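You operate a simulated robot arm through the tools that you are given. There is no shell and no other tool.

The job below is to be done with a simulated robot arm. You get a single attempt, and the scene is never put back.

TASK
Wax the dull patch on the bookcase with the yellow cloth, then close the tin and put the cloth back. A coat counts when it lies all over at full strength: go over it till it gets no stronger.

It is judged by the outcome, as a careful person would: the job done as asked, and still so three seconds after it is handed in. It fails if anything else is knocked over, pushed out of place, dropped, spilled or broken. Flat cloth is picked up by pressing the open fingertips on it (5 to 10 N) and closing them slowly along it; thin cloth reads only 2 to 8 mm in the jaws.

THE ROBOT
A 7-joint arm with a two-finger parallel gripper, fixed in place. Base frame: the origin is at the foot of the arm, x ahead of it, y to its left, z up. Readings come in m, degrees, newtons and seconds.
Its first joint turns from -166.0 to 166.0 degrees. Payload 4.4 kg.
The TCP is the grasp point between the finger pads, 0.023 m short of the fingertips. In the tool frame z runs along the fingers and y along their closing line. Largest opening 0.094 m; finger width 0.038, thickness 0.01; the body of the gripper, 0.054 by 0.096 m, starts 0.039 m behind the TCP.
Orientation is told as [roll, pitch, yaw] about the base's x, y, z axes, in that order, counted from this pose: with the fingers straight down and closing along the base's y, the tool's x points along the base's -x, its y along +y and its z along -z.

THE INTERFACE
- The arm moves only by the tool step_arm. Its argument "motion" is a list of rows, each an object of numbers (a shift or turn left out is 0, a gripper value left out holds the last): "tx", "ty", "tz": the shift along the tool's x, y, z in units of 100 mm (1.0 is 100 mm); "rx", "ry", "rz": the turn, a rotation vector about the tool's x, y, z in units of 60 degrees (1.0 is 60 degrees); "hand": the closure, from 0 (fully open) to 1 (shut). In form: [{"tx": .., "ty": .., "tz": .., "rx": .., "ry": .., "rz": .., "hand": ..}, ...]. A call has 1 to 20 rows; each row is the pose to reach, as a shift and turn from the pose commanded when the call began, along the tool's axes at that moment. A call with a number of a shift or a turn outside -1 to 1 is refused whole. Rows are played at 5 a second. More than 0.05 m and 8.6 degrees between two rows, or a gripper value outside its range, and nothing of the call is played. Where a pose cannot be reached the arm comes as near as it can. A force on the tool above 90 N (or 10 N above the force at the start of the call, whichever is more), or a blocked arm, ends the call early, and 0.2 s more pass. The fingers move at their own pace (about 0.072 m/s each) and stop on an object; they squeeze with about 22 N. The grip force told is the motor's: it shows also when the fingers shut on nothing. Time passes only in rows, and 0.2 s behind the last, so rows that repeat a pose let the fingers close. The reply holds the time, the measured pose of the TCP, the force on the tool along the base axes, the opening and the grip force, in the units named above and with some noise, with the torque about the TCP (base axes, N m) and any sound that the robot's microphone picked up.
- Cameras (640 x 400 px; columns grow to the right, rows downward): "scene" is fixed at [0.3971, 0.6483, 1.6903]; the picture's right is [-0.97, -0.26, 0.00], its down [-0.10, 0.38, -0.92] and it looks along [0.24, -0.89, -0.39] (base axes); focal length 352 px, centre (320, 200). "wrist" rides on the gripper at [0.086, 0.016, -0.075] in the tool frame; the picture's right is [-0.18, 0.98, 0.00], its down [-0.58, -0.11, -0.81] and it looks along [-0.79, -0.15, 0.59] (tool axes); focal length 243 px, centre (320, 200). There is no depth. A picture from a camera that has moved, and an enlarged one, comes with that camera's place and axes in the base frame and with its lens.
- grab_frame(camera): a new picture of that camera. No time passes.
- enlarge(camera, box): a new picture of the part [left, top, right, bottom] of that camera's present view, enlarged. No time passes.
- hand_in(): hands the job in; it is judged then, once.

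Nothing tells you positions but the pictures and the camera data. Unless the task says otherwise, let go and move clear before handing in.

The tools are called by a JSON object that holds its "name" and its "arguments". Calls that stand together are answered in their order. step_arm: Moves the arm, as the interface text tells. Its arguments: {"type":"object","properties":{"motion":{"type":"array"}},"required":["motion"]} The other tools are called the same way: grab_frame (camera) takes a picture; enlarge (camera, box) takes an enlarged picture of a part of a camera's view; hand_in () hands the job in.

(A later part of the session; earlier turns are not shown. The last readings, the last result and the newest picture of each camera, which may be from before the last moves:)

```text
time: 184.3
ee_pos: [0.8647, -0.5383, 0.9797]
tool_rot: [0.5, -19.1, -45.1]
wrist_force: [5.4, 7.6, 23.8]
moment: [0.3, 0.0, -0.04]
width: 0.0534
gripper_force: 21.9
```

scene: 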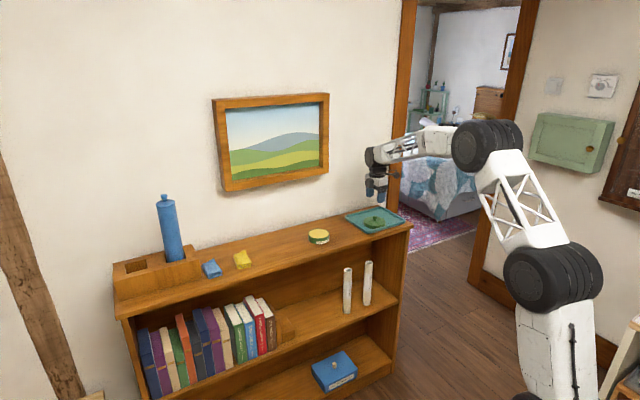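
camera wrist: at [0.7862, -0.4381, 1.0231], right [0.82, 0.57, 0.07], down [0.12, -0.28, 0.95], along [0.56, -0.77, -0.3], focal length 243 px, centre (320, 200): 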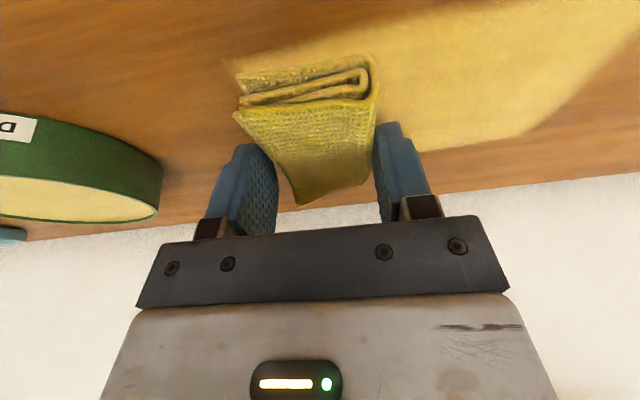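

Contact was good on the whole back row. I'll lift the pad, back off and inspect the film.

{"name": "step_arm", "arguments": {"motion": [{"tx": -0.033, "tz": -0.094}, {"tx": -0.1, "tz": -0.3}, {"tx": -0.15, "tz": -0.6}, {"tx": -0.15, "tz": -0.9}, {"tx": -0.15, "tz": -1.0}]}}

{"name": "step_arm", "arguments": {"motion": [{"tx": 0.2, "tz": -0.3}, {"tx": 0.4, "tz": -0.6}, {"tx": 0.6, "tz": -0.9}, {"tx": 0.9, "tz": -1.0}, {"tx": 0.9, "tz": -1.0}]}}

{"name": "enlarge", "arguments": {"camera": "scene", "box": [254, 232, 302, 262]}}

{"name": "enlarge", "arguments": {"camera": "scene", "box": [240, 215, 336, 275]}}

{"name": "grab_frame", "arguments": {"camera": "wrist"}}

```text
time: 185.5
ee_pos: [0.8516, -0.5251, 1.0793]
tool_rot: [0.6, -19.0, -45.0]
wrist_force: [0.7, 1.4, -0.7]
moment: [0.0, 0.0, 0.02]
width: 0.053
gripper_force: 21.6
```

```text
time: 186.7
ee_pos: [0.7665, -0.4435, 1.1453]
tool_rot: [0.6, -19.2, -45.1]
wrist_force: [0.0, 0.3, -0.7]
moment: [0.0, 0.03, 0.01]
width: 0.0533
gripper_force: 21.6
```

```text
13.33 times, centred on (278, 247) of scene
camera zoom: at [0.3971, 0.6483, 1.6903], right [-0.97, -0.26, 0.0], down [-0.1, 0.38, -0.92], along [0.24, -0.89, -0.39], focal length 4700 px, centre (880, -427)
```

zoom: 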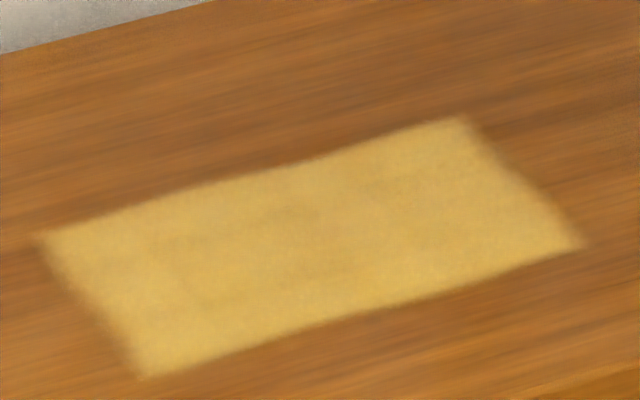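

```text
6.67 times, centred on (288, 245) of scene
camera zoom: at [0.3971, 0.6483, 1.6903], right [-0.97, -0.26, 0.0], down [-0.1, 0.38, -0.92], along [0.24, -0.89, -0.39], focal length 2350 px, centre (533, -100)
```

zoom: 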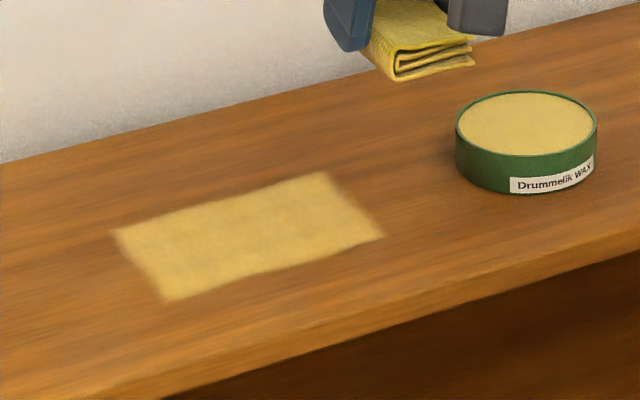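

```text
taken
camera wrist: at [0.7025, -0.357, 1.1866], right [0.82, 0.57, 0.07], down [0.12, -0.28, 0.95], along [0.56, -0.77, -0.3], focal length 243 px, centre (320, 200)
```

wrist: 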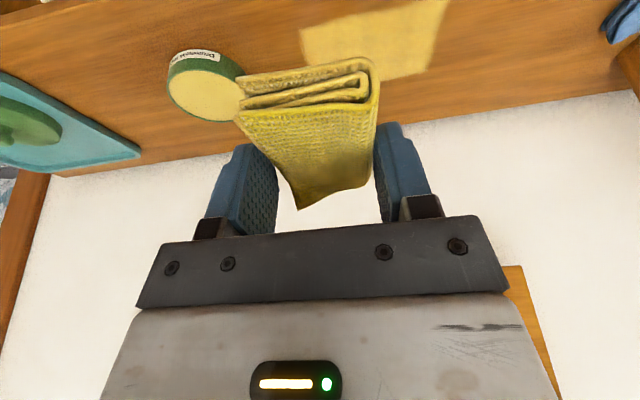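

The whole patch now carries a film. I'll compare its strength at the same zoom as my earliest film picture.

{"name": "enlarge", "arguments": {"camera": "scene", "box": [258, 238, 298, 263]}}

{"name": "enlarge", "arguments": {"camera": "wrist", "box": [280, 0, 460, 112]}}

{"name": "enlarge", "arguments": {"camera": "scene", "box": [280, 205, 320, 230]}}

```text
16.00 times, centred on (278, 250) of scene
camera zoom: at [0.3971, 0.6483, 1.6903], right [-0.97, -0.26, 0.0], down [-0.1, 0.38, -0.92], along [0.24, -0.89, -0.39], focal length 5640 px, centre (992, -608)
```

zoom: 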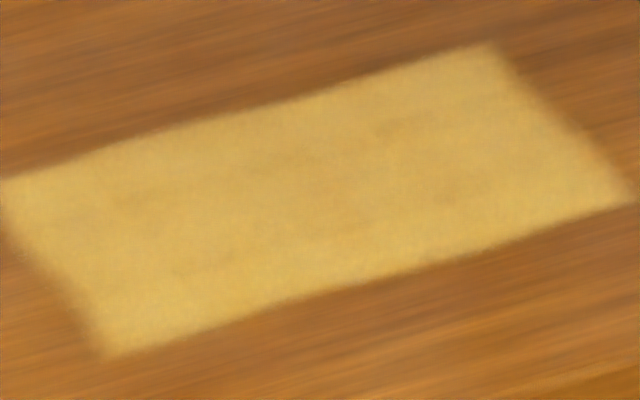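

```text
3.56 times, centred on (370, 56) of wrist
camera zoom: at [0.7025, -0.357, 1.1866], right [0.82, 0.57, 0.07], down [0.12, -0.28, 0.95], along [0.56, -0.77, -0.3], focal length 863 px, centre (142, 712)
```

zoom: 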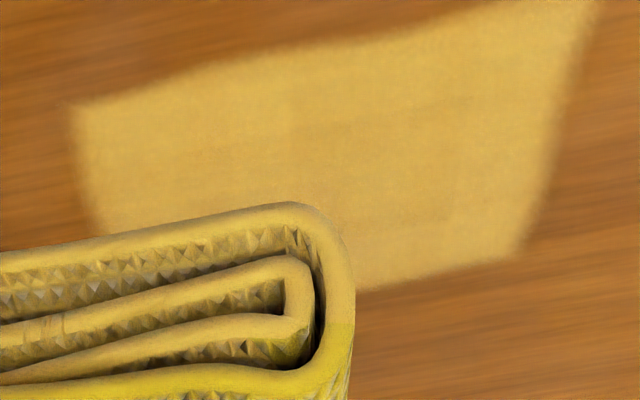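

```text
16.00 times, centred on (300, 218) of scene
camera zoom: at [0.3971, 0.6483, 1.6903], right [-0.97, -0.26, 0.0], down [-0.1, 0.38, -0.92], along [0.24, -0.89, -0.39], focal length 5640 px, centre (640, -80)
```

zoom: 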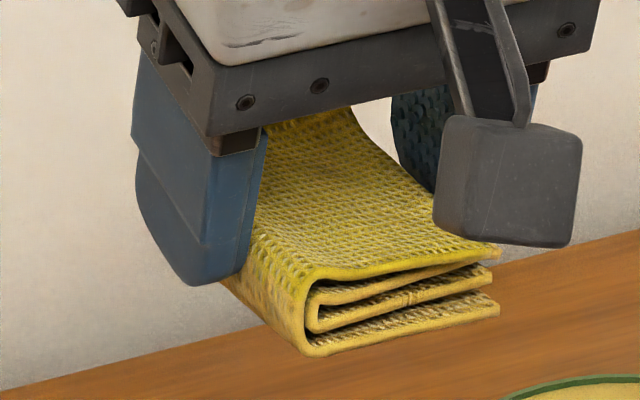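

The film looks uniform and no stronger in the middle than the first strong strip was, which suggests saturation there. To be sure, I'll reload the cloth once and go over everything again, especially the right edge. First back above the tin, upright.

{"name": "step_arm", "arguments": {"motion": [{"ty": -0.2}, {"ty": -0.45}, {"ty": -0.7}, {"ty": -0.9}, {"ty": -1.0}]}}

{"name": "step_arm", "arguments": {"motion": [{"ty": -0.15, "ry": 0.07}, {"ty": -0.3, "ry": 0.14}, {"ty": -0.4, "ry": 0.21}, {"ty": -0.406, "ry": 0.28}, {"ty": -0.406, "ry": 0.32}, {"ty": -0.406, "ry": 0.32}]}}

{"name": "step_arm", "arguments": {"motion": [{"tx": -0.2, "tz": 0.05}, {"tx": -0.45, "tz": 0.1}, {"tx": -0.7, "tz": 0.25}, {"tx": -0.9, "tz": 0.45}, {"tx": -0.91, "tz": 0.6}, {"tx": -0.91, "tz": 0.6}]}}

{"name": "enlarge", "arguments": {"camera": "scene", "box": [280, 195, 344, 235]}}

```text
time: 187.9
ee_pos: [0.6967, -0.5138, 1.143]
tool_rot: [0.6, -19.2, -45.1]
wrist_force: [1.1, -0.1, -0.2]
moment: [-0.02, -0.03, 0.02]
width: 0.0533
gripper_force: 22.6
```

```text
time: 189.3
ee_pos: [0.6684, -0.5426, 1.1421]
tool_rot: [0.5, 0.0, -45.0]
wrist_force: [0.8, 0.1, 0.1]
moment: [0.02, 0.01, 0.03]
width: 0.0532
gripper_force: 22.2
```

```text
time: 190.7
ee_pos: [0.733, -0.6075, 1.0821]
tool_rot: [0.5, 0.0, -45.0]
wrist_force: [-0.1, 0.4, -0.3]
moment: [0.03, -0.03, 0.0]
width: 0.0534
gripper_force: 21.9
```

```text
10.00 times, centred on (312, 215) of scene
camera zoom: at [0.3971, 0.6483, 1.6903], right [-0.97, -0.26, 0.0], down [-0.1, 0.38, -0.92], along [0.24, -0.89, -0.39], focal length 3525 px, centre (400, 50)
```

zoom: 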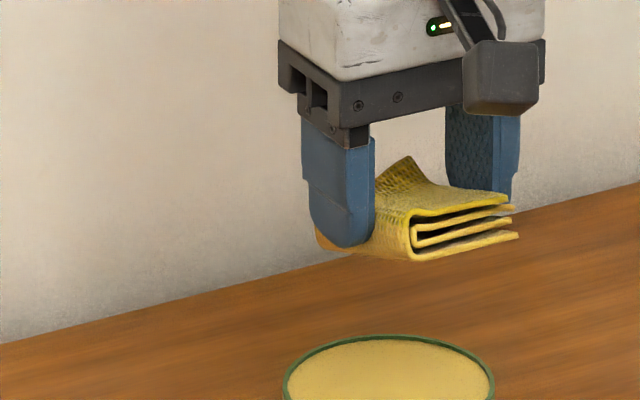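

Positioned as for the first dip. Lowering to the wax again.

{"name": "step_arm", "arguments": {"motion": [{"tz": 0.12}, {"tz": 0.25}, {"tz": 0.38}, {"tz": 0.48}, {"tz": 0.54}, {"tz": 0.54}]}}

{"name": "step_arm", "arguments": {"motion": [{"tz": 0.02}, {"tz": 0.04}, {"tz": 0.04}]}}

{"name": "step_arm", "arguments": {"motion": [{"tz": 0.01}, {"tz": 0.01}]}}

```text
time: 192.1
ee_pos: [0.7327, -0.606, 1.0274]
tool_rot: [0.5, 0.0, -45.1]
wrist_force: [0.2, 0.1, -1.7]
moment: [-0.01, -0.02, -0.04]
width: 0.0535
gripper_force: 22.6
```

```text
time: 192.9
ee_pos: [0.7338, -0.605, 1.0241]
tool_rot: [0.4, 0.1, -45.0]
wrist_force: [-0.3, 0.0, 0.4]
moment: [-0.01, 0.0, 0.0]
width: 0.0535
gripper_force: 22.7
```

```text
time: 193.5
ee_pos: [0.7326, -0.606, 1.0235]
tool_rot: [0.5, -0.1, -44.9]
wrist_force: [0.8, 0.4, -0.3]
moment: [0.02, -0.05, 0.01]
width: 0.0533
gripper_force: 22.1
```

{"name": "step_arm", "arguments": {"motion": [{"tz": 0.015}, {"tz": 0.015}]}}

{"name": "step_arm", "arguments": {"motion": [{"tz": 0.012}, {"tz": 0.012}]}}

```text
time: 194.1
ee_pos: [0.7337, -0.6063, 1.0225]
tool_rot: [0.5, 0.1, -45.0]
wrist_force: [0.6, 1.0, -0.2]
moment: [0.01, -0.01, -0.01]
width: 0.0535
gripper_force: 21.5
```

```text
time: 194.7
ee_pos: [0.7326, -0.6067, 1.0209]
tool_rot: [0.5, 0.0, -45.1]
wrist_force: [0.3, -0.2, -0.1]
moment: [-0.01, 0.01, -0.02]
width: 0.0532
gripper_force: 21.7
```

{"name": "step_arm", "arguments": {"motion": [{"tz": 0.012}, {"tz": 0.012}]}}

{"name": "step_arm", "arguments": {"motion": [{"tz": 0.012}, {"tz": 0.012}]}}

{"name": "enlarge", "arguments": {"camera": "scene", "box": [280, 205, 344, 245]}}

```text
time: 195.3
ee_pos: [0.7341, -0.6049, 1.0189]
tool_rot: [0.5, 0.0, -45.0]
wrist_force: [0.7, 0.0, 0.0]
moment: [-0.01, 0.02, 0.0]
width: 0.0533
gripper_force: 22.4
```

```text
time: 195.9
ee_pos: [0.7339, -0.6071, 1.0185]
tool_rot: [0.5, 0.0, -45.0]
wrist_force: [0.2, -0.4, -0.3]
moment: [-0.02, 0.03, 0.01]
width: 0.0533
gripper_force: 21.9
```

```text
10.00 times, centred on (312, 225) of scene
camera zoom: at [0.3971, 0.6483, 1.6903], right [-0.97, -0.26, 0.0], down [-0.1, 0.38, -0.92], along [0.24, -0.89, -0.39], focal length 3525 px, centre (400, -50)
```

zoom: 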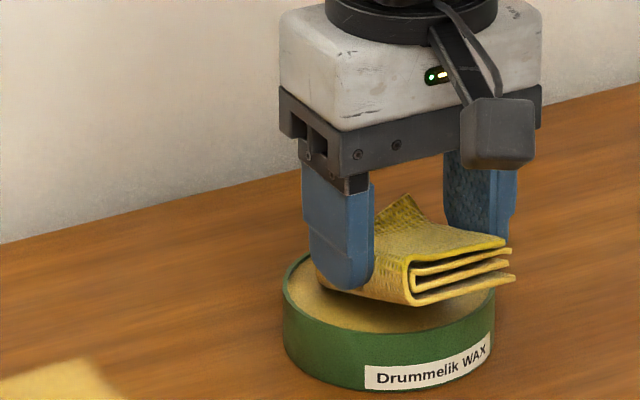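

Not touching yet — the pad has settled a little in the grip. Continuing down in 1–1.5 mm steps.

{"name": "step_arm", "arguments": {"motion": [{"tz": 0.012}, {"tz": 0.012}]}}

{"name": "step_arm", "arguments": {"motion": [{"tz": 0.012}, {"tz": 0.012}]}}

```text
time: 196.5
ee_pos: [0.7337, -0.6063, 1.0179]
tool_rot: [0.4, 0.0, -45.0]
wrist_force: [-1.1, 0.7, 5.9]
moment: [-0.08, -0.05, 0.02]
width: 0.0534
gripper_force: 22.3
```

```text
time: 197.1
ee_pos: [0.7344, -0.6067, 1.0168]
tool_rot: [0.5, -0.1, -45.1]
wrist_force: [-1.7, -1.1, 17.8]
moment: [-0.36, -0.28, -0.02]
width: 0.0531
gripper_force: 21.6
```

Contact with the wax. Easing to a light press, holding, then lifting straight up.

{"name": "step_arm", "arguments": {"motion": [{"tz": -0.007}, {"tz": -0.007}, {"tz": -0.007}, {"tz": -0.007}, {"tz": -0.007}, {"tz": -0.007}, {"tz": -0.007}, {"tz": -0.007}]}}

{"name": "step_arm", "arguments": {"motion": [{"tz": -0.08}, {"tz": -0.18}, {"tz": -0.3}, {"tz": -0.42}, {"tz": -0.5}, {"tz": -0.5}]}}

{"name": "enlarge", "arguments": {"camera": "scene", "box": [270, 195, 366, 255]}}

```text
time: 198.9
ee_pos: [0.733, -0.6052, 1.0158]
tool_rot: [0.5, 0.0, -44.9]
wrist_force: [-0.2, 0.7, 15.1]
moment: [-0.28, -0.25, 0.03]
width: 0.0532
gripper_force: 21.9
```

```text
time: 200.3
ee_pos: [0.7329, -0.6062, 1.0663]
tool_rot: [0.5, 0.0, -45.1]
wrist_force: [0.5, 0.5, -0.4]
moment: [0.0, 0.0, -0.01]
width: 0.0528
gripper_force: 22.2
```

```text
6.67 times, centred on (318, 225) of scene
camera zoom: at [0.3971, 0.6483, 1.6903], right [-0.97, -0.26, 0.0], down [-0.1, 0.38, -0.92], along [0.24, -0.89, -0.39], focal length 2350 px, centre (333, 33)
```

zoom: 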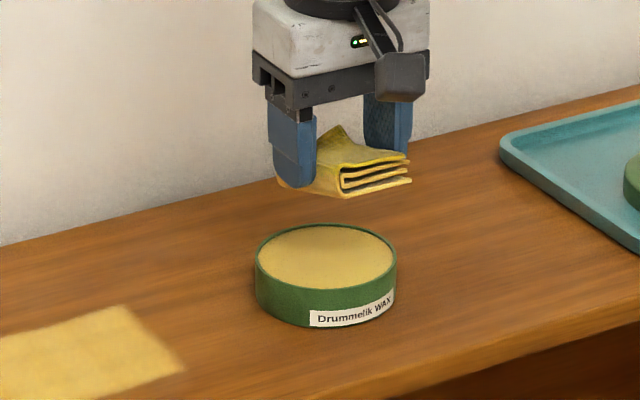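

Reloaded; the tin hasn't moved. Now level the pad again and go to the right end of the patch, front row.

{"name": "step_arm", "arguments": {"motion": [{"ry": -0.06, "ty": 0.05}, {"ry": -0.13, "ty": 0.15}, {"ry": -0.2, "ty": 0.3}, {"ry": -0.27, "ty": 0.45}, {"ry": -0.32, "ty": 0.6}, {"ry": -0.32, "ty": 0.8}, {"ry": -0.32, "ty": 1.0}, {"ry": -0.32, "ty": 1.0}]}}

{"name": "step_arm", "arguments": {"motion": [{"ty": 0.1, "tx": 0.05, "tz": 0.2}, {"ty": 0.16, "tx": 0.12, "tz": 0.45}, {"ty": 0.16, "tx": 0.2, "tz": 0.68}, {"ty": 0.16, "tx": 0.22, "tz": 0.75}, {"ty": 0.16, "tx": 0.22, "tz": 0.75}]}}

```text
time: 202.1
ee_pos: [0.8033, -0.5356, 1.0677]
tool_rot: [0.6, -19.1, -45.1]
wrist_force: [0.2, 0.3, 0.8]
moment: [0.04, -0.02, 0.0]
width: 0.053
gripper_force: 22.0
```

```text
time: 203.3
ee_pos: [0.8173, -0.5261, 0.9886]
tool_rot: [0.5, -19.2, -45.1]
wrist_force: [1.1, 0.2, -0.9]
moment: [0.01, 0.02, -0.01]
width: 0.0533
gripper_force: 22.3
```

At the right end, front row. Lowering to contact.

{"name": "step_arm", "arguments": {"motion": [{"tx": 0.008, "tz": 0.024}, {"tx": 0.0165, "tz": 0.0472}, {"tx": 0.0215, "tz": 0.0614}, {"tx": 0.0215, "tz": 0.0614}]}}

{"name": "step_arm", "arguments": {"motion": [{"tx": 0.0033, "tz": 0.0094}, {"tx": 0.0033, "tz": 0.0094}]}}

{"name": "step_arm", "arguments": {"motion": [{"tx": 0.0033, "tz": 0.0094}, {"tx": 0.0033, "tz": 0.0094}]}}

```text
time: 204.3
ee_pos: [0.8177, -0.5264, 0.9835]
tool_rot: [0.5, -19.2, -45.1]
wrist_force: [0.1, -0.1, -0.4]
moment: [0.02, 0.0, 0.02]
width: 0.0533
gripper_force: 22.0
```

```text
time: 204.9
ee_pos: [0.8183, -0.5259, 0.9819]
tool_rot: [0.4, -19.2, -45.1]
wrist_force: [0.3, -0.4, -0.5]
moment: [0.01, 0.0, 0.0]
width: 0.0535
gripper_force: 22.6
```

```text
time: 205.5
ee_pos: [0.8181, -0.5255, 0.981]
tool_rot: [0.5, -19.3, -45.1]
wrist_force: [-0.1, 0.7, 0.1]
moment: [0.01, 0.0, 0.01]
width: 0.0531
gripper_force: 21.9
```

{"name": "step_arm", "arguments": {"motion": [{"tx": 0.0033, "tz": 0.0094}, {"tx": 0.0033, "tz": 0.0094}]}}

{"name": "step_arm", "arguments": {"motion": [{"tx": 0.0033, "tz": 0.0094}, {"tx": 0.0033, "tz": 0.0094}]}}

```text
time: 206.1
ee_pos: [0.8184, -0.5267, 0.9808]
tool_rot: [0.5, -19.1, -45.1]
wrist_force: [0.3, -0.2, -0.6]
moment: [0.02, -0.01, -0.01]
width: 0.0533
gripper_force: 22.4
```

```text
time: 206.7
ee_pos: [0.818, -0.5266, 0.9796]
tool_rot: [0.6, -19.3, -45.1]
wrist_force: [-1.3, -0.1, 4.7]
moment: [0.14, 0.09, 0.01]
width: 0.0533
gripper_force: 21.9
```

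5 N now; pressing half a millimetre more and sweeping left across the front row.

{"name": "step_arm", "arguments": {"motion": [{"ty": 0.0, "tx": 0.0017, "tz": 0.0047}, {"ty": 0.1, "tx": 0.002, "tz": 0.0057}, {"ty": 0.2, "tx": 0.0024, "tz": 0.0067}, {"ty": 0.3, "tx": 0.0027, "tz": 0.0077}, {"ty": 0.4, "tx": 0.0031, "tz": 0.0087}, {"ty": 0.5, "tx": 0.0034, "tz": 0.0097}, {"ty": 0.6, "tx": 0.0038, "tz": 0.0107}, {"ty": 0.7, "tx": 0.0041, "tz": 0.0117}, {"ty": 0.8, "tx": 0.0045, "tz": 0.0127}, {"ty": 0.9, "tx": 0.0048, "tz": 0.0137}, {"ty": 1.0, "tx": 0.0052, "tz": 0.0147}]}}

{"name": "step_arm", "arguments": {"motion": [{"ty": 0.1, "tx": 0.0003, "tz": 0.001}, {"ty": 0.2, "tx": 0.0007, "tz": 0.002}, {"ty": 0.3, "tx": 0.001, "tz": 0.003}, {"ty": 0.4, "tx": 0.0014, "tz": 0.004}, {"ty": 0.5, "tx": 0.0017, "tz": 0.005}, {"ty": 0.5, "tx": 0.0017, "tz": 0.005}]}}

```text
time: 209.1
ee_pos: [0.8899, -0.4564, 0.9792]
tool_rot: [0.5, -19.3, -45.1]
wrist_force: [-5.4, -7.7, 18.4]
moment: [0.18, 0.57, 0.26]
width: 0.0532
gripper_force: 21.3
```

```text
time: 210.5
ee_pos: [0.9245, -0.4204, 0.9789]
tool_rot: [0.5, -19.2, -45.0]
wrist_force: [-4.8, -3.3, 10.5]
moment: [0.11, 0.35, 0.16]
width: 0.0533
gripper_force: 21.9
```

Front row done to beyond the left border. Shift 2 cm back and sweep right along the middle row.

{"name": "step_arm", "arguments": {"motion": [{"tx": -0.063, "tz": 0.0217}, {"tx": -0.126, "tz": 0.0433}, {"tx": -0.189, "tz": 0.065}, {"tx": -0.189, "tz": 0.065}]}}

{"name": "step_arm", "arguments": {"motion": [{"ty": -0.1, "tx": -0.0003, "tz": -0.001}, {"ty": -0.2, "tx": -0.0007, "tz": -0.002}, {"ty": -0.3, "tx": -0.001, "tz": -0.003}, {"ty": -0.4, "tx": -0.0014, "tz": -0.004}, {"ty": -0.5, "tx": -0.0017, "tz": -0.005}, {"ty": -0.6, "tx": -0.0021, "tz": -0.006}, {"ty": -0.7, "tx": -0.0024, "tz": -0.007}, {"ty": -0.8, "tx": -0.0028, "tz": -0.008}, {"ty": -0.9, "tx": -0.0031, "tz": -0.009}, {"ty": -1.0, "tx": -0.0035, "tz": -0.01}]}}

{"name": "step_arm", "arguments": {"motion": [{"ty": -0.1, "tx": -0.0003, "tz": -0.001}, {"ty": -0.2, "tx": -0.0007, "tz": -0.002}, {"ty": -0.3, "tx": -0.001, "tz": -0.003}, {"ty": -0.4, "tx": -0.0014, "tz": -0.004}, {"ty": -0.5, "tx": -0.0017, "tz": -0.005}, {"ty": -0.5, "tx": -0.0017, "tz": -0.005}]}}

```text
time: 211.5
ee_pos: [0.9385, -0.4333, 0.9786]
tool_rot: [0.7, -19.3, -45.1]
wrist_force: [-1.0, 5.1, 9.4]
moment: [0.14, 0.03, -0.01]
width: 0.0532
gripper_force: 22.4
```

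```text
time: 213.7
ee_pos: [0.8683, -0.505, 0.9771]
tool_rot: [0.5, -19.2, -45.1]
wrist_force: [3.0, 3.7, 7.9]
moment: [0.04, -0.1, 0.0]
width: 0.0532
gripper_force: 21.9
```

```text
time: 215.1
ee_pos: [0.8321, -0.5407, 0.9785]
tool_rot: [0.6, -19.2, -45.1]
wrist_force: [0.6, 0.9, 2.4]
moment: [0.05, 0.07, -0.03]
width: 0.0532
gripper_force: 22.3
```

Middle row done. Shift to the back row with a slight press and sweep left.

{"name": "step_arm", "arguments": {"motion": [{"tx": -0.063, "tz": 0.0217}, {"tx": -0.126, "tz": 0.0433}, {"tx": -0.189, "tz": 0.065}, {"tx": -0.1867, "tz": 0.0716}, {"tx": -0.1867, "tz": 0.0716}]}}

```text
time: 216.3
ee_pos: [0.8478, -0.5534, 0.9786]
tool_rot: [0.4, -19.3, -45.1]
wrist_force: [-0.1, -0.8, 0.1]
moment: [0.0, -0.03, -0.01]
width: 0.0531
gripper_force: 22.4
```

{"name": "step_arm", "arguments": {"motion": [{"tx": 0.0033, "tz": 0.0094}, {"tx": 0.0033, "tz": 0.0094}]}}

{"name": "step_arm", "arguments": {"motion": [{"tx": 0.0025, "tz": 0.007}, {"tx": 0.0025, "tz": 0.007}]}}

```text
time: 216.9
ee_pos: [0.8471, -0.5553, 0.9781]
tool_rot: [0.6, -19.2, -45.1]
wrist_force: [-2.2, -0.4, 7.9]
moment: [0.02, 0.06, 0.02]
width: 0.0533
gripper_force: 21.5
```

```text
time: 217.5
ee_pos: [0.8466, -0.5546, 0.978]
tool_rot: [0.5, -19.3, -45.1]
wrist_force: [0.0, -0.3, 20.8]
moment: [0.05, 0.16, 0.0]
width: 0.0532
gripper_force: 22.0
```

A bit firm (21 N); easing half a millimetre and sweeping left along the back row.

{"name": "step_arm", "arguments": {"motion": [{"ty": 0.0, "tx": -0.0017, "tz": -0.0047}, {"ty": 0.1, "tx": -0.0013, "tz": -0.0037}, {"ty": 0.2, "tx": -0.001, "tz": -0.0027}, {"ty": 0.3, "tx": -0.0006, "tz": -0.0017}, {"ty": 0.4, "tx": -0.0003, "tz": -0.0007}, {"ty": 0.5, "tx": 0.0001, "tz": 0.0003}, {"ty": 0.6, "tx": 0.0004, "tz": 0.0013}, {"ty": 0.7, "tx": 0.0008, "tz": 0.0022}, {"ty": 0.8, "tx": 0.0011, "tz": 0.0032}, {"ty": 0.9, "tx": 0.0015, "tz": 0.0042}, {"ty": 1.0, "tx": 0.0018, "tz": 0.0052}]}}

{"name": "step_arm", "arguments": {"motion": [{"ty": 0.1, "tx": 0.0003, "tz": 0.001}, {"ty": 0.2, "tx": 0.0007, "tz": 0.002}, {"ty": 0.3, "tx": 0.001, "tz": 0.003}, {"ty": 0.4, "tx": 0.0014, "tz": 0.004}, {"ty": 0.5, "tx": 0.0017, "tz": 0.005}, {"ty": 0.5, "tx": 0.0017, "tz": 0.005}]}}

{"name": "enlarge", "arguments": {"camera": "scene", "box": [240, 215, 336, 275]}}

```text
time: 219.9
ee_pos: [0.9166, -0.4845, 0.978]
tool_rot: [0.6, -19.3, -45.3]
wrist_force: [-23.7, -15.4, 42.4]
moment: [-1.01, 1.76, 0.12]
width: 0.0539
gripper_force: 21.5
```

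```text
time: 221.3
ee_pos: [0.9532, -0.4483, 0.9793]
tool_rot: [0.6, -19.3, -45.1]
wrist_force: [-23.4, -17.0, 45.3]
moment: [-1.0, 1.76, 0.15]
width: 0.0534
gripper_force: 22.2
```

```text
6.67 times, centred on (288, 245) of scene
camera zoom: at [0.3971, 0.6483, 1.6903], right [-0.97, -0.26, 0.0], down [-0.1, 0.38, -0.92], along [0.24, -0.89, -0.39], focal length 2350 px, centre (533, -100)
```

zoom: 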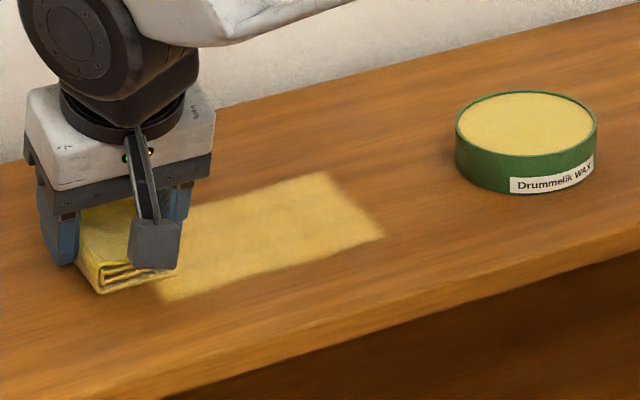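

The force climbed to 45 N with the pad's trailing edge digging in. I'll ease up right away and look at the cloth in the grip.

{"name": "step_arm", "arguments": {"motion": [{"tx": -0.0066, "tz": -0.0188}, {"tx": -0.0066, "tz": -0.0188}]}}

{"name": "step_arm", "arguments": {"motion": [{"tx": -0.033, "tz": -0.094}, {"tx": -0.1, "tz": -0.28}, {"tx": -0.15, "tz": -0.5}, {"tx": -0.15, "tz": -0.5}]}}

{"name": "grab_frame", "arguments": {"camera": "wrist"}}

{"name": "enlarge", "arguments": {"camera": "scene", "box": [236, 210, 300, 250]}}

{"name": "enlarge", "arguments": {"camera": "scene", "box": [258, 238, 298, 263]}}

```text
time: 221.9
ee_pos: [0.9533, -0.4479, 0.9783]
tool_rot: [0.5, -19.1, -45.0]
wrist_force: [-6.6, -15.6, 26.0]
moment: [-0.81, 0.74, 0.27]
width: 0.0535
gripper_force: 21.6
```

```text
time: 222.9
ee_pos: [0.9528, -0.4467, 1.0299]
tool_rot: [0.5, -19.0, -45.1]
wrist_force: [0.4, -0.2, 0.7]
moment: [-0.01, 0.01, 0.02]
width: 0.0533
gripper_force: 21.8
```

```text
taken
camera wrist: at [0.8867, -0.3618, 1.0725], right [0.82, 0.57, 0.07], down [0.12, -0.28, 0.95], along [0.56, -0.77, -0.3], focal length 243 px, centre (320, 200)
```

wrist: 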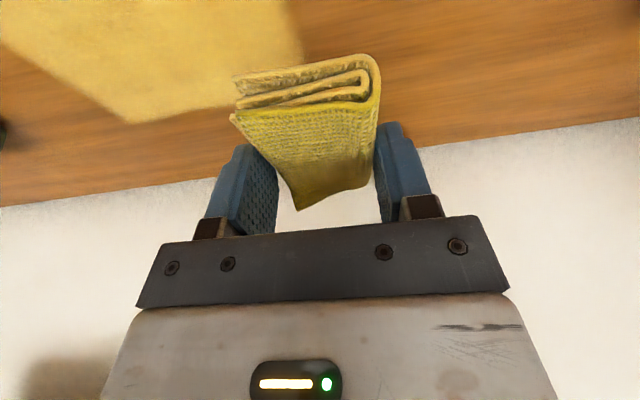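

```text
10.00 times, centred on (268, 230) of scene
camera zoom: at [0.3971, 0.6483, 1.6903], right [-0.97, -0.26, 0.0], down [-0.1, 0.38, -0.92], along [0.24, -0.89, -0.39], focal length 3525 px, centre (840, -100)
```

zoom: 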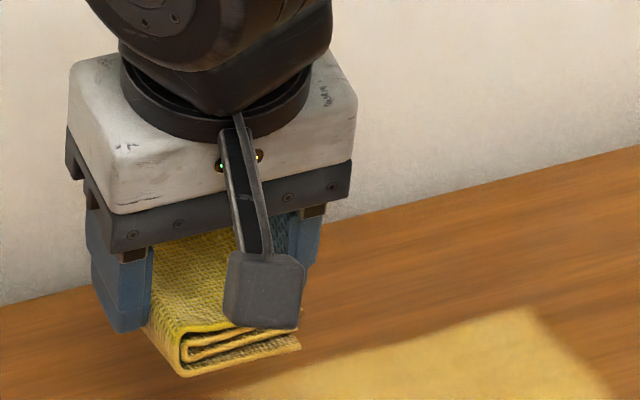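

```text
16.00 times, centred on (278, 250) of scene
camera zoom: at [0.3971, 0.6483, 1.6903], right [-0.97, -0.26, 0.0], down [-0.1, 0.38, -0.92], along [0.24, -0.89, -0.39], focal length 5640 px, centre (992, -608)
```

zoom: 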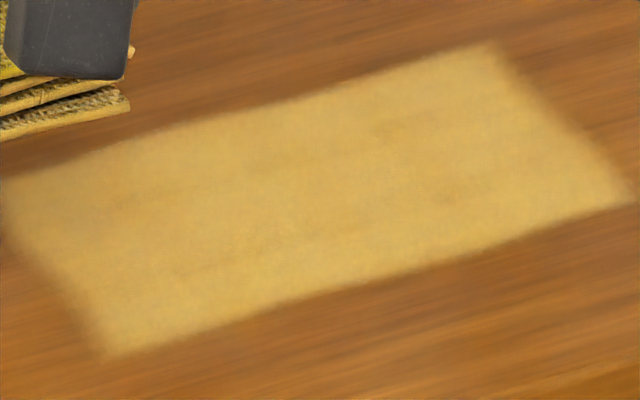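

The film outline and strength are unchanged after the reload and second round, so it has reached its full strength. I'll take one more look from above to check uniformity.

{"name": "step_arm", "arguments": {"motion": [{"tx": 0.15, "tz": -0.25, "ty": -0.1}, {"tx": 0.3, "tz": -0.5, "ty": -0.25}, {"tx": 0.5, "tz": -0.75, "ty": -0.4}, {"tx": 0.7, "tz": -1.0, "ty": -0.5}, {"tx": 0.9, "tz": -1.0, "ty": -0.5}, {"tx": 0.9, "tz": -1.0, "ty": -0.5}]}}

{"name": "grab_frame", "arguments": {"camera": "wrist"}}

{"name": "enlarge", "arguments": {"camera": "wrist", "box": [200, 0, 400, 120]}}

{"name": "enlarge", "arguments": {"camera": "scene", "box": [244, 225, 308, 265]}}

```text
time: 224.3
ee_pos: [0.8327, -0.4001, 1.096]
tool_rot: [0.5, -19.2, -45.1]
wrist_force: [0.0, 0.2, 0.5]
moment: [-0.01, 0.0, -0.02]
width: 0.0531
gripper_force: 22.0
```

```text
taken
camera wrist: at [0.7675, -0.3138, 1.1376], right [0.82, 0.57, 0.07], down [0.12, -0.28, 0.95], along [0.56, -0.77, -0.3], focal length 243 px, centre (320, 200)
```

wrist: 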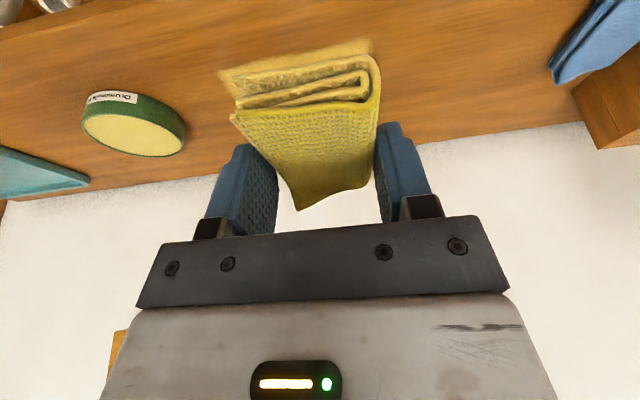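

```text
3.20 times, centred on (300, 60) of wrist
camera zoom: at [0.7675, -0.3138, 1.1376], right [0.82, 0.57, 0.07], down [0.12, -0.28, 0.95], along [0.56, -0.77, -0.3], focal length 776 px, centre (384, 648)
```

zoom: 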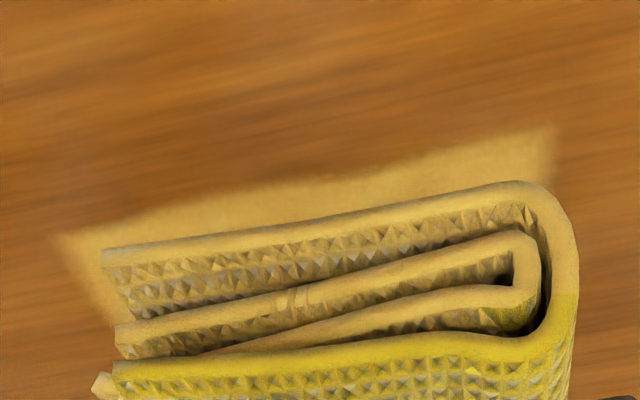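

```text
10.00 times, centred on (276, 245) of scene
camera zoom: at [0.3971, 0.6483, 1.6903], right [-0.97, -0.26, 0.0], down [-0.1, 0.38, -0.92], along [0.24, -0.89, -0.39], focal length 3525 px, centre (760, -250)
```

zoom: 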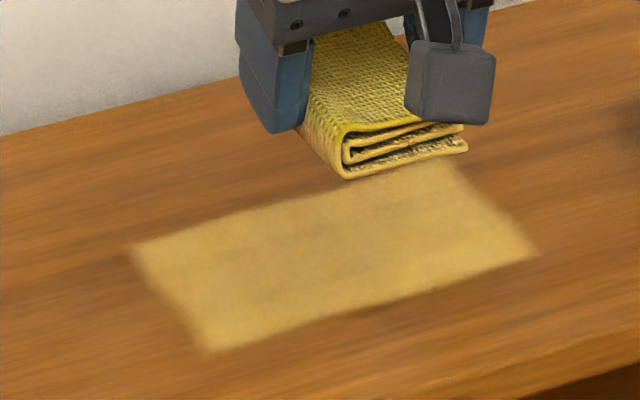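

The coat is uniform with nothing weaker at the borders. Now the cloth goes back to its original spot: TCP about (0.981, -0.3665).

{"name": "step_arm", "arguments": {"motion": [{"ty": 0.2, "tx": -0.07}, {"ty": 0.4, "tx": -0.14}, {"ty": 0.6, "tx": -0.21}, {"ty": 0.8, "tx": -0.3}, {"ty": 0.8, "tx": -0.3}]}}

{"name": "step_arm", "arguments": {"motion": [{"ty": 0.15, "tx": -0.07, "tz": 0.2}, {"ty": 0.3, "tx": -0.14, "tz": 0.4}, {"ty": 0.45, "tx": -0.215, "tz": 0.6}, {"ty": 0.486, "tx": -0.215, "tz": 0.75}, {"ty": 0.486, "tx": -0.215, "tz": 0.75}]}}

```text
time: 225.5
ee_pos: [0.908, -0.3628, 1.1058]
tool_rot: [0.4, -19.3, -45.1]
wrist_force: [-0.3, -0.4, -0.1]
moment: [-0.02, 0.03, 0.0]
width: 0.0534
gripper_force: 21.6
```

```text
time: 226.7
ee_pos: [0.9753, -0.3595, 1.044]
tool_rot: [0.5, -19.2, -45.1]
wrist_force: [-0.4, 0.0, -0.6]
moment: [-0.04, -0.03, -0.02]
width: 0.0533
gripper_force: 22.1
```

Above the original spot. Lowering with a small correction.

{"name": "step_arm", "arguments": {"motion": [{"ty": -0.01, "tx": 0.02, "tz": 0.13}, {"ty": -0.01, "tx": 0.045, "tz": 0.27}, {"ty": -0.01, "tx": 0.07, "tz": 0.4}, {"ty": -0.01, "tx": 0.093, "tz": 0.54}, {"ty": -0.01, "tx": 0.093, "tz": 0.54}]}}

{"name": "enlarge", "arguments": {"camera": "scene", "box": [210, 232, 274, 272]}}

```text
time: 227.9
ee_pos: [0.98, -0.3662, 0.9882]
tool_rot: [0.7, -19.3, -45.2]
wrist_force: [-0.2, -0.1, -0.9]
moment: [-0.01, -0.02, 0.0]
width: 0.0533
gripper_force: 21.9
```

```text
10.00 times, centred on (242, 252) of scene
camera zoom: at [0.3971, 0.6483, 1.6903], right [-0.97, -0.26, 0.0], down [-0.1, 0.38, -0.92], along [0.24, -0.89, -0.39], focal length 3525 px, centre (1100, -320)
```

zoom: 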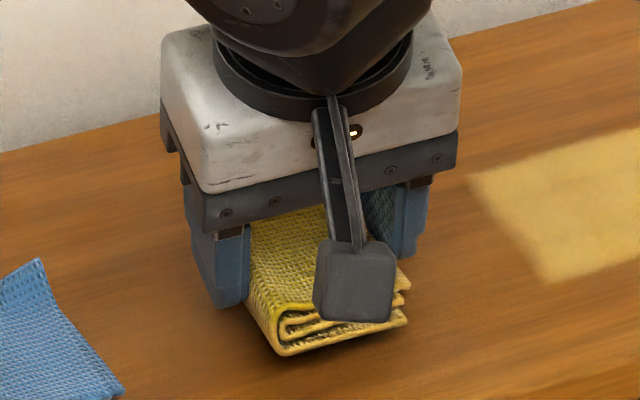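

Nearly down. The last millimetres in small steps.

{"name": "step_arm", "arguments": {"motion": [{"tx": 0.007, "tz": 0.019}, {"tx": 0.0132, "tz": 0.0378}, {"tx": 0.0198, "tz": 0.0566}, {"tx": 0.0198, "tz": 0.0566}]}}

{"name": "step_arm", "arguments": {"motion": [{"tx": 0.0033, "tz": 0.0094}, {"tx": 0.0033, "tz": 0.0094}]}}

{"name": "step_arm", "arguments": {"motion": [{"tx": 0.0033, "tz": 0.0094}, {"tx": 0.0033, "tz": 0.0094}]}}

```text
time: 228.9
ee_pos: [0.9807, -0.3668, 0.9814]
tool_rot: [0.4, -19.1, -45.1]
wrist_force: [0.9, 0.6, -0.7]
moment: [0.03, 0.0, -0.03]
width: 0.0531
gripper_force: 21.9
```

```text
time: 229.5
ee_pos: [0.9805, -0.3666, 0.9814]
tool_rot: [0.6, -19.2, -45.1]
wrist_force: [0.0, -1.0, -1.3]
moment: [-0.01, 0.03, -0.02]
width: 0.0535
gripper_force: 21.8
```

```text
time: 230.1
ee_pos: [0.9805, -0.3674, 0.9814]
tool_rot: [0.5, -19.3, -45.1]
wrist_force: [0.6, -0.8, -0.4]
moment: [0.01, 0.01, 0.0]
width: 0.0531
gripper_force: 22.4
```

{"name": "step_arm", "arguments": {"motion": [{"tx": 0.0033, "tz": 0.0094}, {"tx": 0.0033, "tz": 0.0094}]}}

{"name": "step_arm", "arguments": {"motion": [{"tx": 0.0033, "tz": 0.0094}, {"tx": 0.0033, "tz": 0.0094}]}}

```text
time: 230.7
ee_pos: [0.9796, -0.3655, 0.9792]
tool_rot: [0.4, -19.2, -45.1]
wrist_force: [-0.9, 0.4, -0.9]
moment: [-0.02, 0.0, -0.04]
width: 0.0534
gripper_force: 22.6
```

```text
time: 231.3
ee_pos: [0.9816, -0.3678, 0.9787]
tool_rot: [0.5, -19.1, -45.1]
wrist_force: [-0.4, 0.1, -0.6]
moment: [-0.02, 0.01, 0.0]
width: 0.0531
gripper_force: 21.8
```

Still just off the wood. Continuing.

{"name": "step_arm", "arguments": {"motion": [{"tx": 0.0033, "tz": 0.0094}, {"tx": 0.0033, "tz": 0.0094}]}}

{"name": "step_arm", "arguments": {"motion": [{"tx": 0.0033, "tz": 0.0094}, {"tx": 0.0033, "tz": 0.0094}]}}

{"name": "enlarge", "arguments": {"camera": "scene", "box": [222, 242, 262, 267]}}

```text
time: 231.9
ee_pos: [0.9809, -0.3677, 0.9785]
tool_rot: [0.5, -19.2, -45.1]
wrist_force: [-2.3, 2.1, 5.1]
moment: [-0.05, 0.19, -0.08]
width: 0.053
gripper_force: 22.1
```

```text
time: 232.5
ee_pos: [0.9812, -0.3668, 0.9779]
tool_rot: [0.7, -19.3, -45.1]
wrist_force: [-5.0, 3.1, 15.5]
moment: [-0.15, 0.61, -0.16]
width: 0.0531
gripper_force: 22.5
```

```text
16.00 times, centred on (242, 254) of scene
camera zoom: at [0.3971, 0.6483, 1.6903], right [-0.97, -0.26, 0.0], down [-0.1, 0.38, -0.92], along [0.24, -0.89, -0.39], focal length 5640 px, centre (1568, -672)
```

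zoom: 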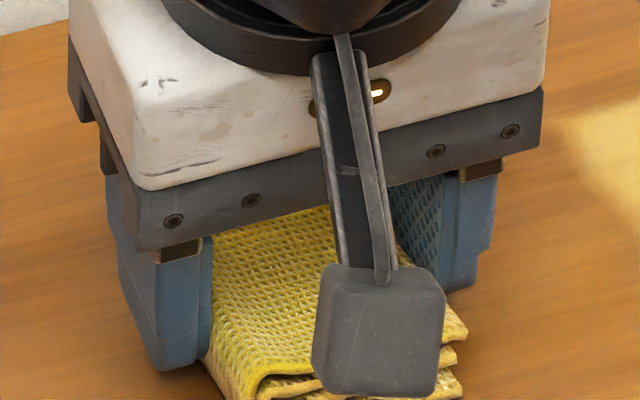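

The cloth rests on the wood. I'll ease slightly, open slowly and then rise straight up.

{"name": "step_arm", "arguments": {"motion": [{"tx": -0.0023, "tz": -0.0066}, {"tx": -0.0023, "tz": -0.0066, "hand": 0.4}, {"tx": -0.0023, "tz": -0.0066, "hand": 0.3}, {"tx": -0.0023, "tz": -0.0066, "hand": 0.2}, {"tx": -0.0023, "tz": -0.0066, "hand": 0.1}, {"tx": -0.0023, "tz": -0.0066, "hand": 0.0}, {"tx": -0.0023, "tz": -0.0066, "hand": 0.0}]}}

{"name": "grab_frame", "arguments": {"camera": "wrist"}}

```text
time: 234.1
ee_pos: [0.9806, -0.3655, 0.9787]
tool_rot: [0.6, -19.1, -45.1]
wrist_force: [7.5, 15.8, 20.4]
moment: [-0.09, 0.68, -0.45]
width: 0.0871
gripper_force: 0.0
```

```text
taken
camera wrist: at [0.9163, -0.2809, 1.0206], right [0.82, 0.57, 0.07], down [0.12, -0.28, 0.95], along [0.56, -0.77, -0.3], focal length 243 px, centre (320, 200)
```

wrist: 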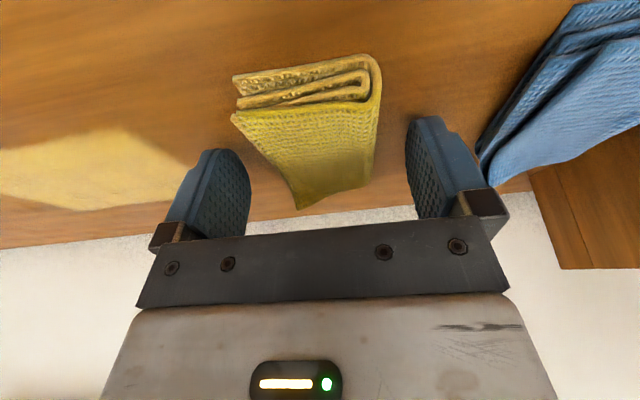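

The fingers have released the cloth; the residual force looks like fingertips rubbing on the wood. I'll rise gently straight up.

{"name": "step_arm", "arguments": {"motion": [{"tx": -0.0066, "tz": -0.0188}, {"tx": -0.0165, "tz": -0.0472}, {"tx": -0.0165, "tz": -0.0472, "hand": 0.0}]}}

{"name": "enlarge", "arguments": {"camera": "scene", "box": [200, 232, 264, 272]}}

```text
time: 234.9
ee_pos: [0.9818, -0.3671, 0.982]
tool_rot: [0.6, -19.1, -45.1]
wrist_force: [-0.2, 0.6, -0.2]
moment: [0.04, 0.01, 0.0]
width: 0.0938
gripper_force: 0.1
```

```text
10.00 times, centred on (232, 252) of scene
camera zoom: at [0.3971, 0.6483, 1.6903], right [-0.97, -0.26, 0.0], down [-0.1, 0.38, -0.92], along [0.24, -0.89, -0.39], focal length 3525 px, centre (1200, -320)
```

zoom: 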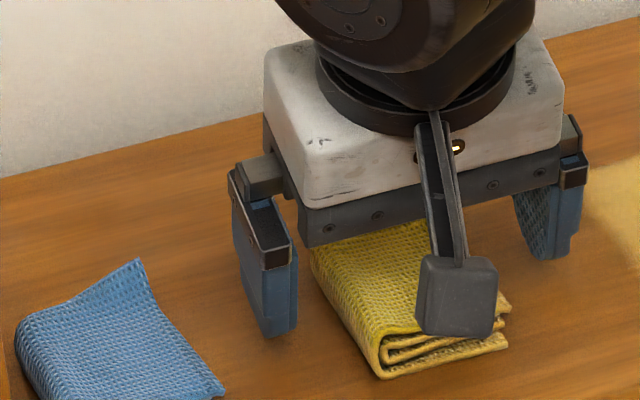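

The cloth lies flat in its place and the blue cloth is untouched. Rising clear.

{"name": "step_arm", "arguments": {"motion": [{"tx": -0.06, "tz": -0.19}, {"tx": -0.13, "tz": -0.38}, {"tx": -0.2, "tz": -0.6}, {"tx": -0.27, "tz": -0.8}, {"tx": -0.3, "tz": -1.0}]}}

{"name": "step_arm", "arguments": {"motion": [{"tx": 0.1, "tz": -0.2, "ty": -0.2}, {"tx": 0.3, "tz": -0.4, "ty": -0.5}, {"tx": 0.5, "tz": -0.6, "ty": -0.8}, {"tx": 0.6, "tz": -0.8, "ty": -1.0}, {"tx": 0.6, "tz": -0.8, "ty": -1.0}]}}

{"name": "enlarge", "arguments": {"camera": "scene", "box": [200, 222, 312, 292]}}

{"name": "enlarge", "arguments": {"camera": "scene", "box": [220, 240, 260, 265]}}

{"name": "grab_frame", "arguments": {"camera": "wrist"}}

```text
time: 236.1
ee_pos: [0.9764, -0.3642, 1.0865]
tool_rot: [0.4, -19.1, -45.3]
wrist_force: [-0.3, -0.2, -0.2]
moment: [-0.07, 0.04, -0.01]
width: 0.0939
gripper_force: 0.0
```

```text
time: 237.3
ee_pos: [0.8464, -0.3756, 1.141]
tool_rot: [0.5, -19.1, -45.0]
wrist_force: [-0.3, 0.4, 0.9]
moment: [0.01, 0.01, -0.02]
width: 0.0939
gripper_force: 0.0
```

```text
5.71 times, centred on (256, 257) of scene
camera zoom: at [0.3971, 0.6483, 1.6903], right [-0.97, -0.26, 0.0], down [-0.1, 0.38, -0.92], along [0.24, -0.89, -0.39], focal length 2014 px, centre (686, -126)
```

zoom: 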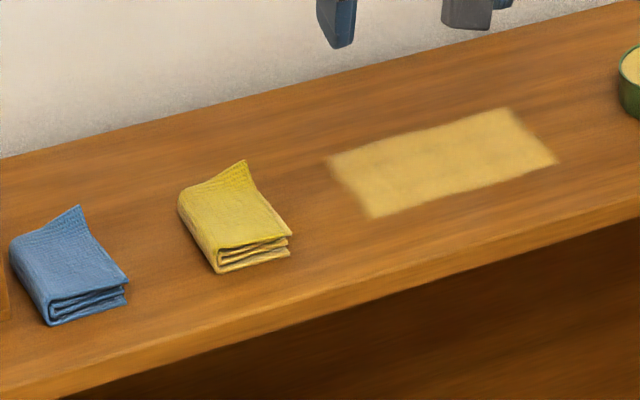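

```text
16.00 times, centred on (240, 252) of scene
camera zoom: at [0.3971, 0.6483, 1.6903], right [-0.97, -0.26, 0.0], down [-0.1, 0.38, -0.92], along [0.24, -0.89, -0.39], focal length 5640 px, centre (1600, -640)
```

zoom: 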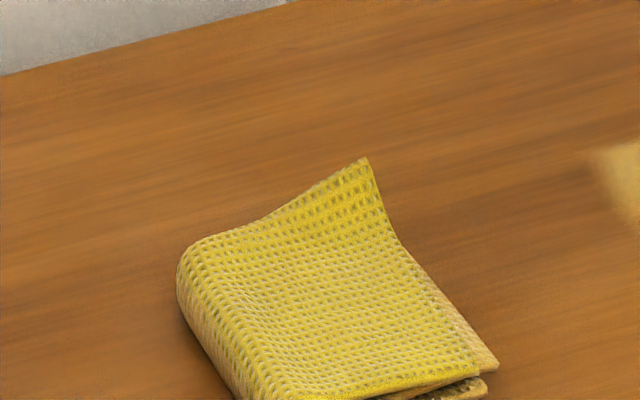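

```text
taken
camera wrist: at [0.7817, -0.291, 1.1839], right [0.82, 0.57, 0.07], down [0.12, -0.28, 0.95], along [0.56, -0.77, -0.3], focal length 243 px, centre (320, 200)
```

wrist: 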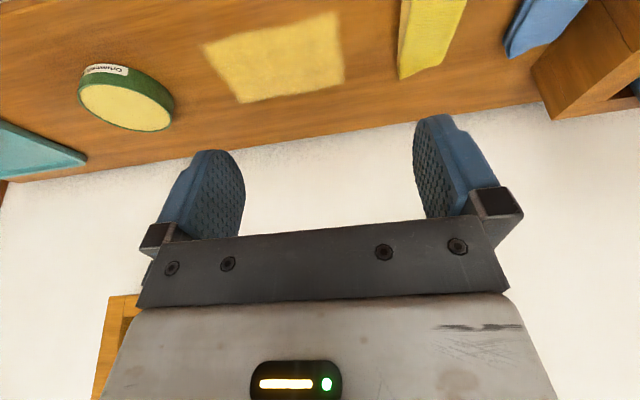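

The cloth is back within about a centimetre of where it lay. Now I can see the patch unobstructed; checking its uniformity once more.

{"name": "enlarge", "arguments": {"camera": "wrist", "box": [190, 0, 360, 106]}}

{"name": "enlarge", "arguments": {"camera": "scene", "box": [254, 232, 302, 262]}}

```text
3.76 times, centred on (275, 53) of wrist
camera zoom: at [0.7817, -0.291, 1.1839], right [0.82, 0.57, 0.07], down [0.12, -0.28, 0.95], along [0.56, -0.77, -0.3], focal length 913 px, centre (489, 753)
```

zoom: 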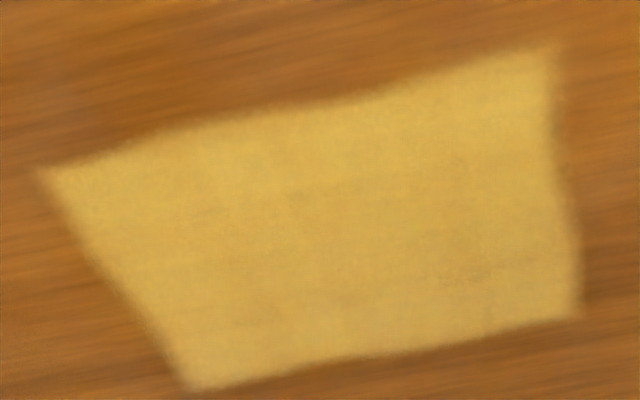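

```text
13.33 times, centred on (278, 247) of scene
camera zoom: at [0.3971, 0.6483, 1.6903], right [-0.97, -0.26, 0.0], down [-0.1, 0.38, -0.92], along [0.24, -0.89, -0.39], focal length 4700 px, centre (880, -427)
```

zoom: 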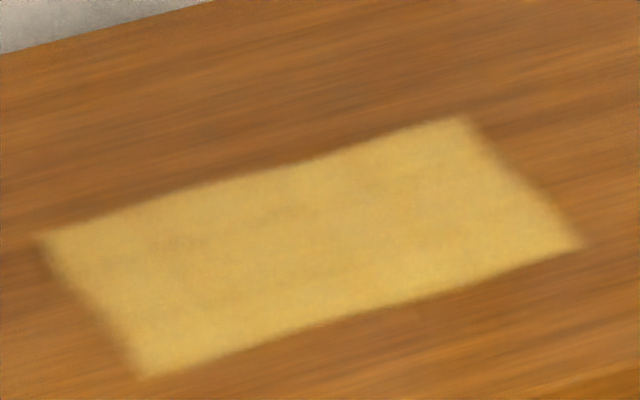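

Mostly uniform, but I want to be sure the back-left corner is at full strength. Zooming there and on the opposite side for comparison.

{"name": "enlarge", "arguments": {"camera": "scene", "box": [252, 237, 284, 257]}}

{"name": "enlarge", "arguments": {"camera": "scene", "box": [276, 233, 308, 253]}}

{"name": "enlarge", "arguments": {"camera": "wrist", "box": [290, 30, 354, 100]}}

{"name": "enlarge", "arguments": {"camera": "wrist", "box": [200, 10, 280, 60]}}

{"name": "enlarge", "arguments": {"camera": "wrist", "box": [220, 55, 300, 105]}}

```text
16.00 times, centred on (268, 247) of scene
camera zoom: at [0.3971, 0.6483, 1.6903], right [-0.97, -0.26, 0.0], down [-0.1, 0.38, -0.92], along [0.24, -0.89, -0.39], focal length 5640 px, centre (1152, -552)
```

zoom: 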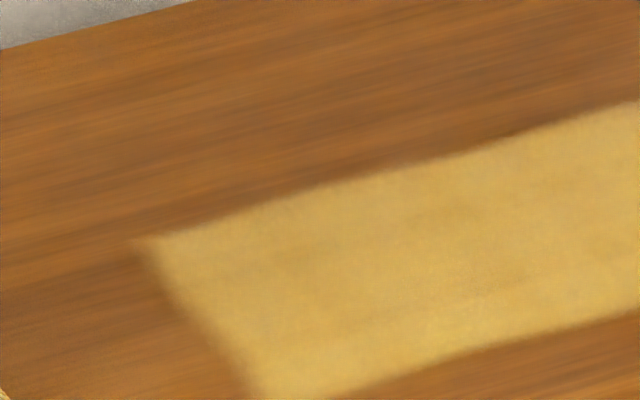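

```text
16.00 times, centred on (292, 243) of scene
camera zoom: at [0.3971, 0.6483, 1.6903], right [-0.97, -0.26, 0.0], down [-0.1, 0.38, -0.92], along [0.24, -0.89, -0.39], focal length 5640 px, centre (768, -488)
```

zoom: 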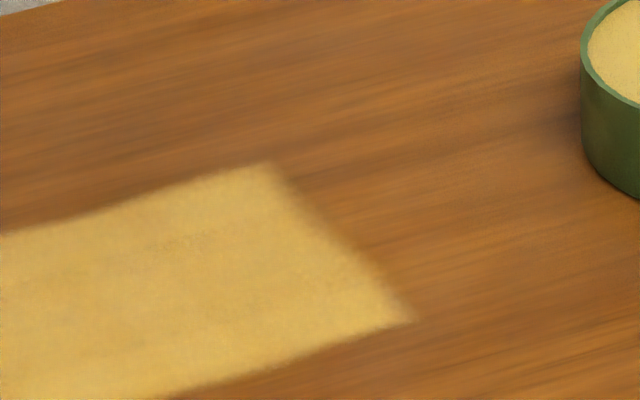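

```text
5.71 times, centred on (322, 65) of wrist
camera zoom: at [0.7817, -0.291, 1.1839], right [0.82, 0.57, 0.07], down [0.12, -0.28, 0.95], along [0.56, -0.77, -0.3], focal length 1386 px, centre (309, 971)
```

zoom: 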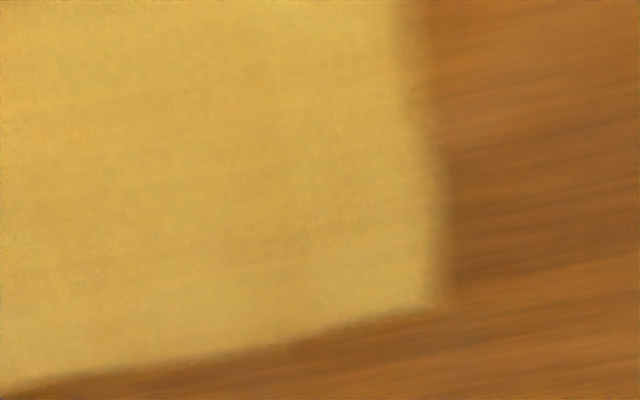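

```text
8.00 times, centred on (240, 35) of wrist
camera zoom: at [0.7817, -0.291, 1.1839], right [0.82, 0.57, 0.07], down [0.12, -0.28, 0.95], along [0.56, -0.77, -0.3], focal length 1941 px, centre (960, 1520)
```

zoom: 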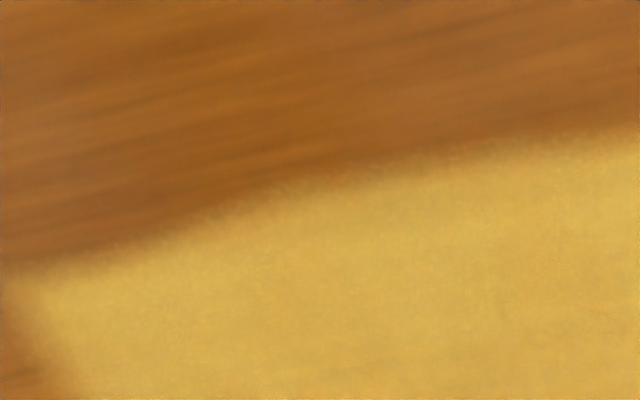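

```text
8.00 times, centred on (260, 80) of wrist
camera zoom: at [0.7817, -0.291, 1.1839], right [0.82, 0.57, 0.07], down [0.12, -0.28, 0.95], along [0.56, -0.77, -0.3], focal length 1941 px, centre (800, 1160)
```

zoom: 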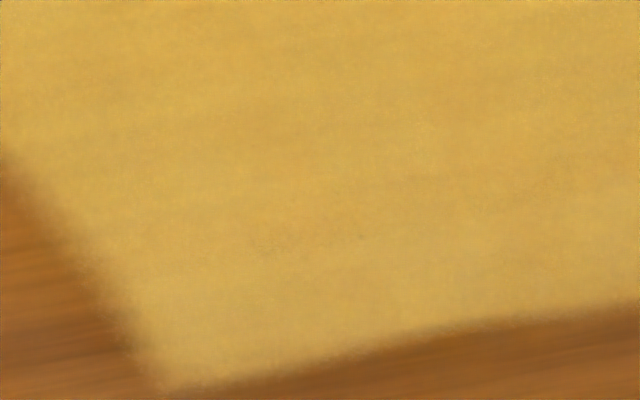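

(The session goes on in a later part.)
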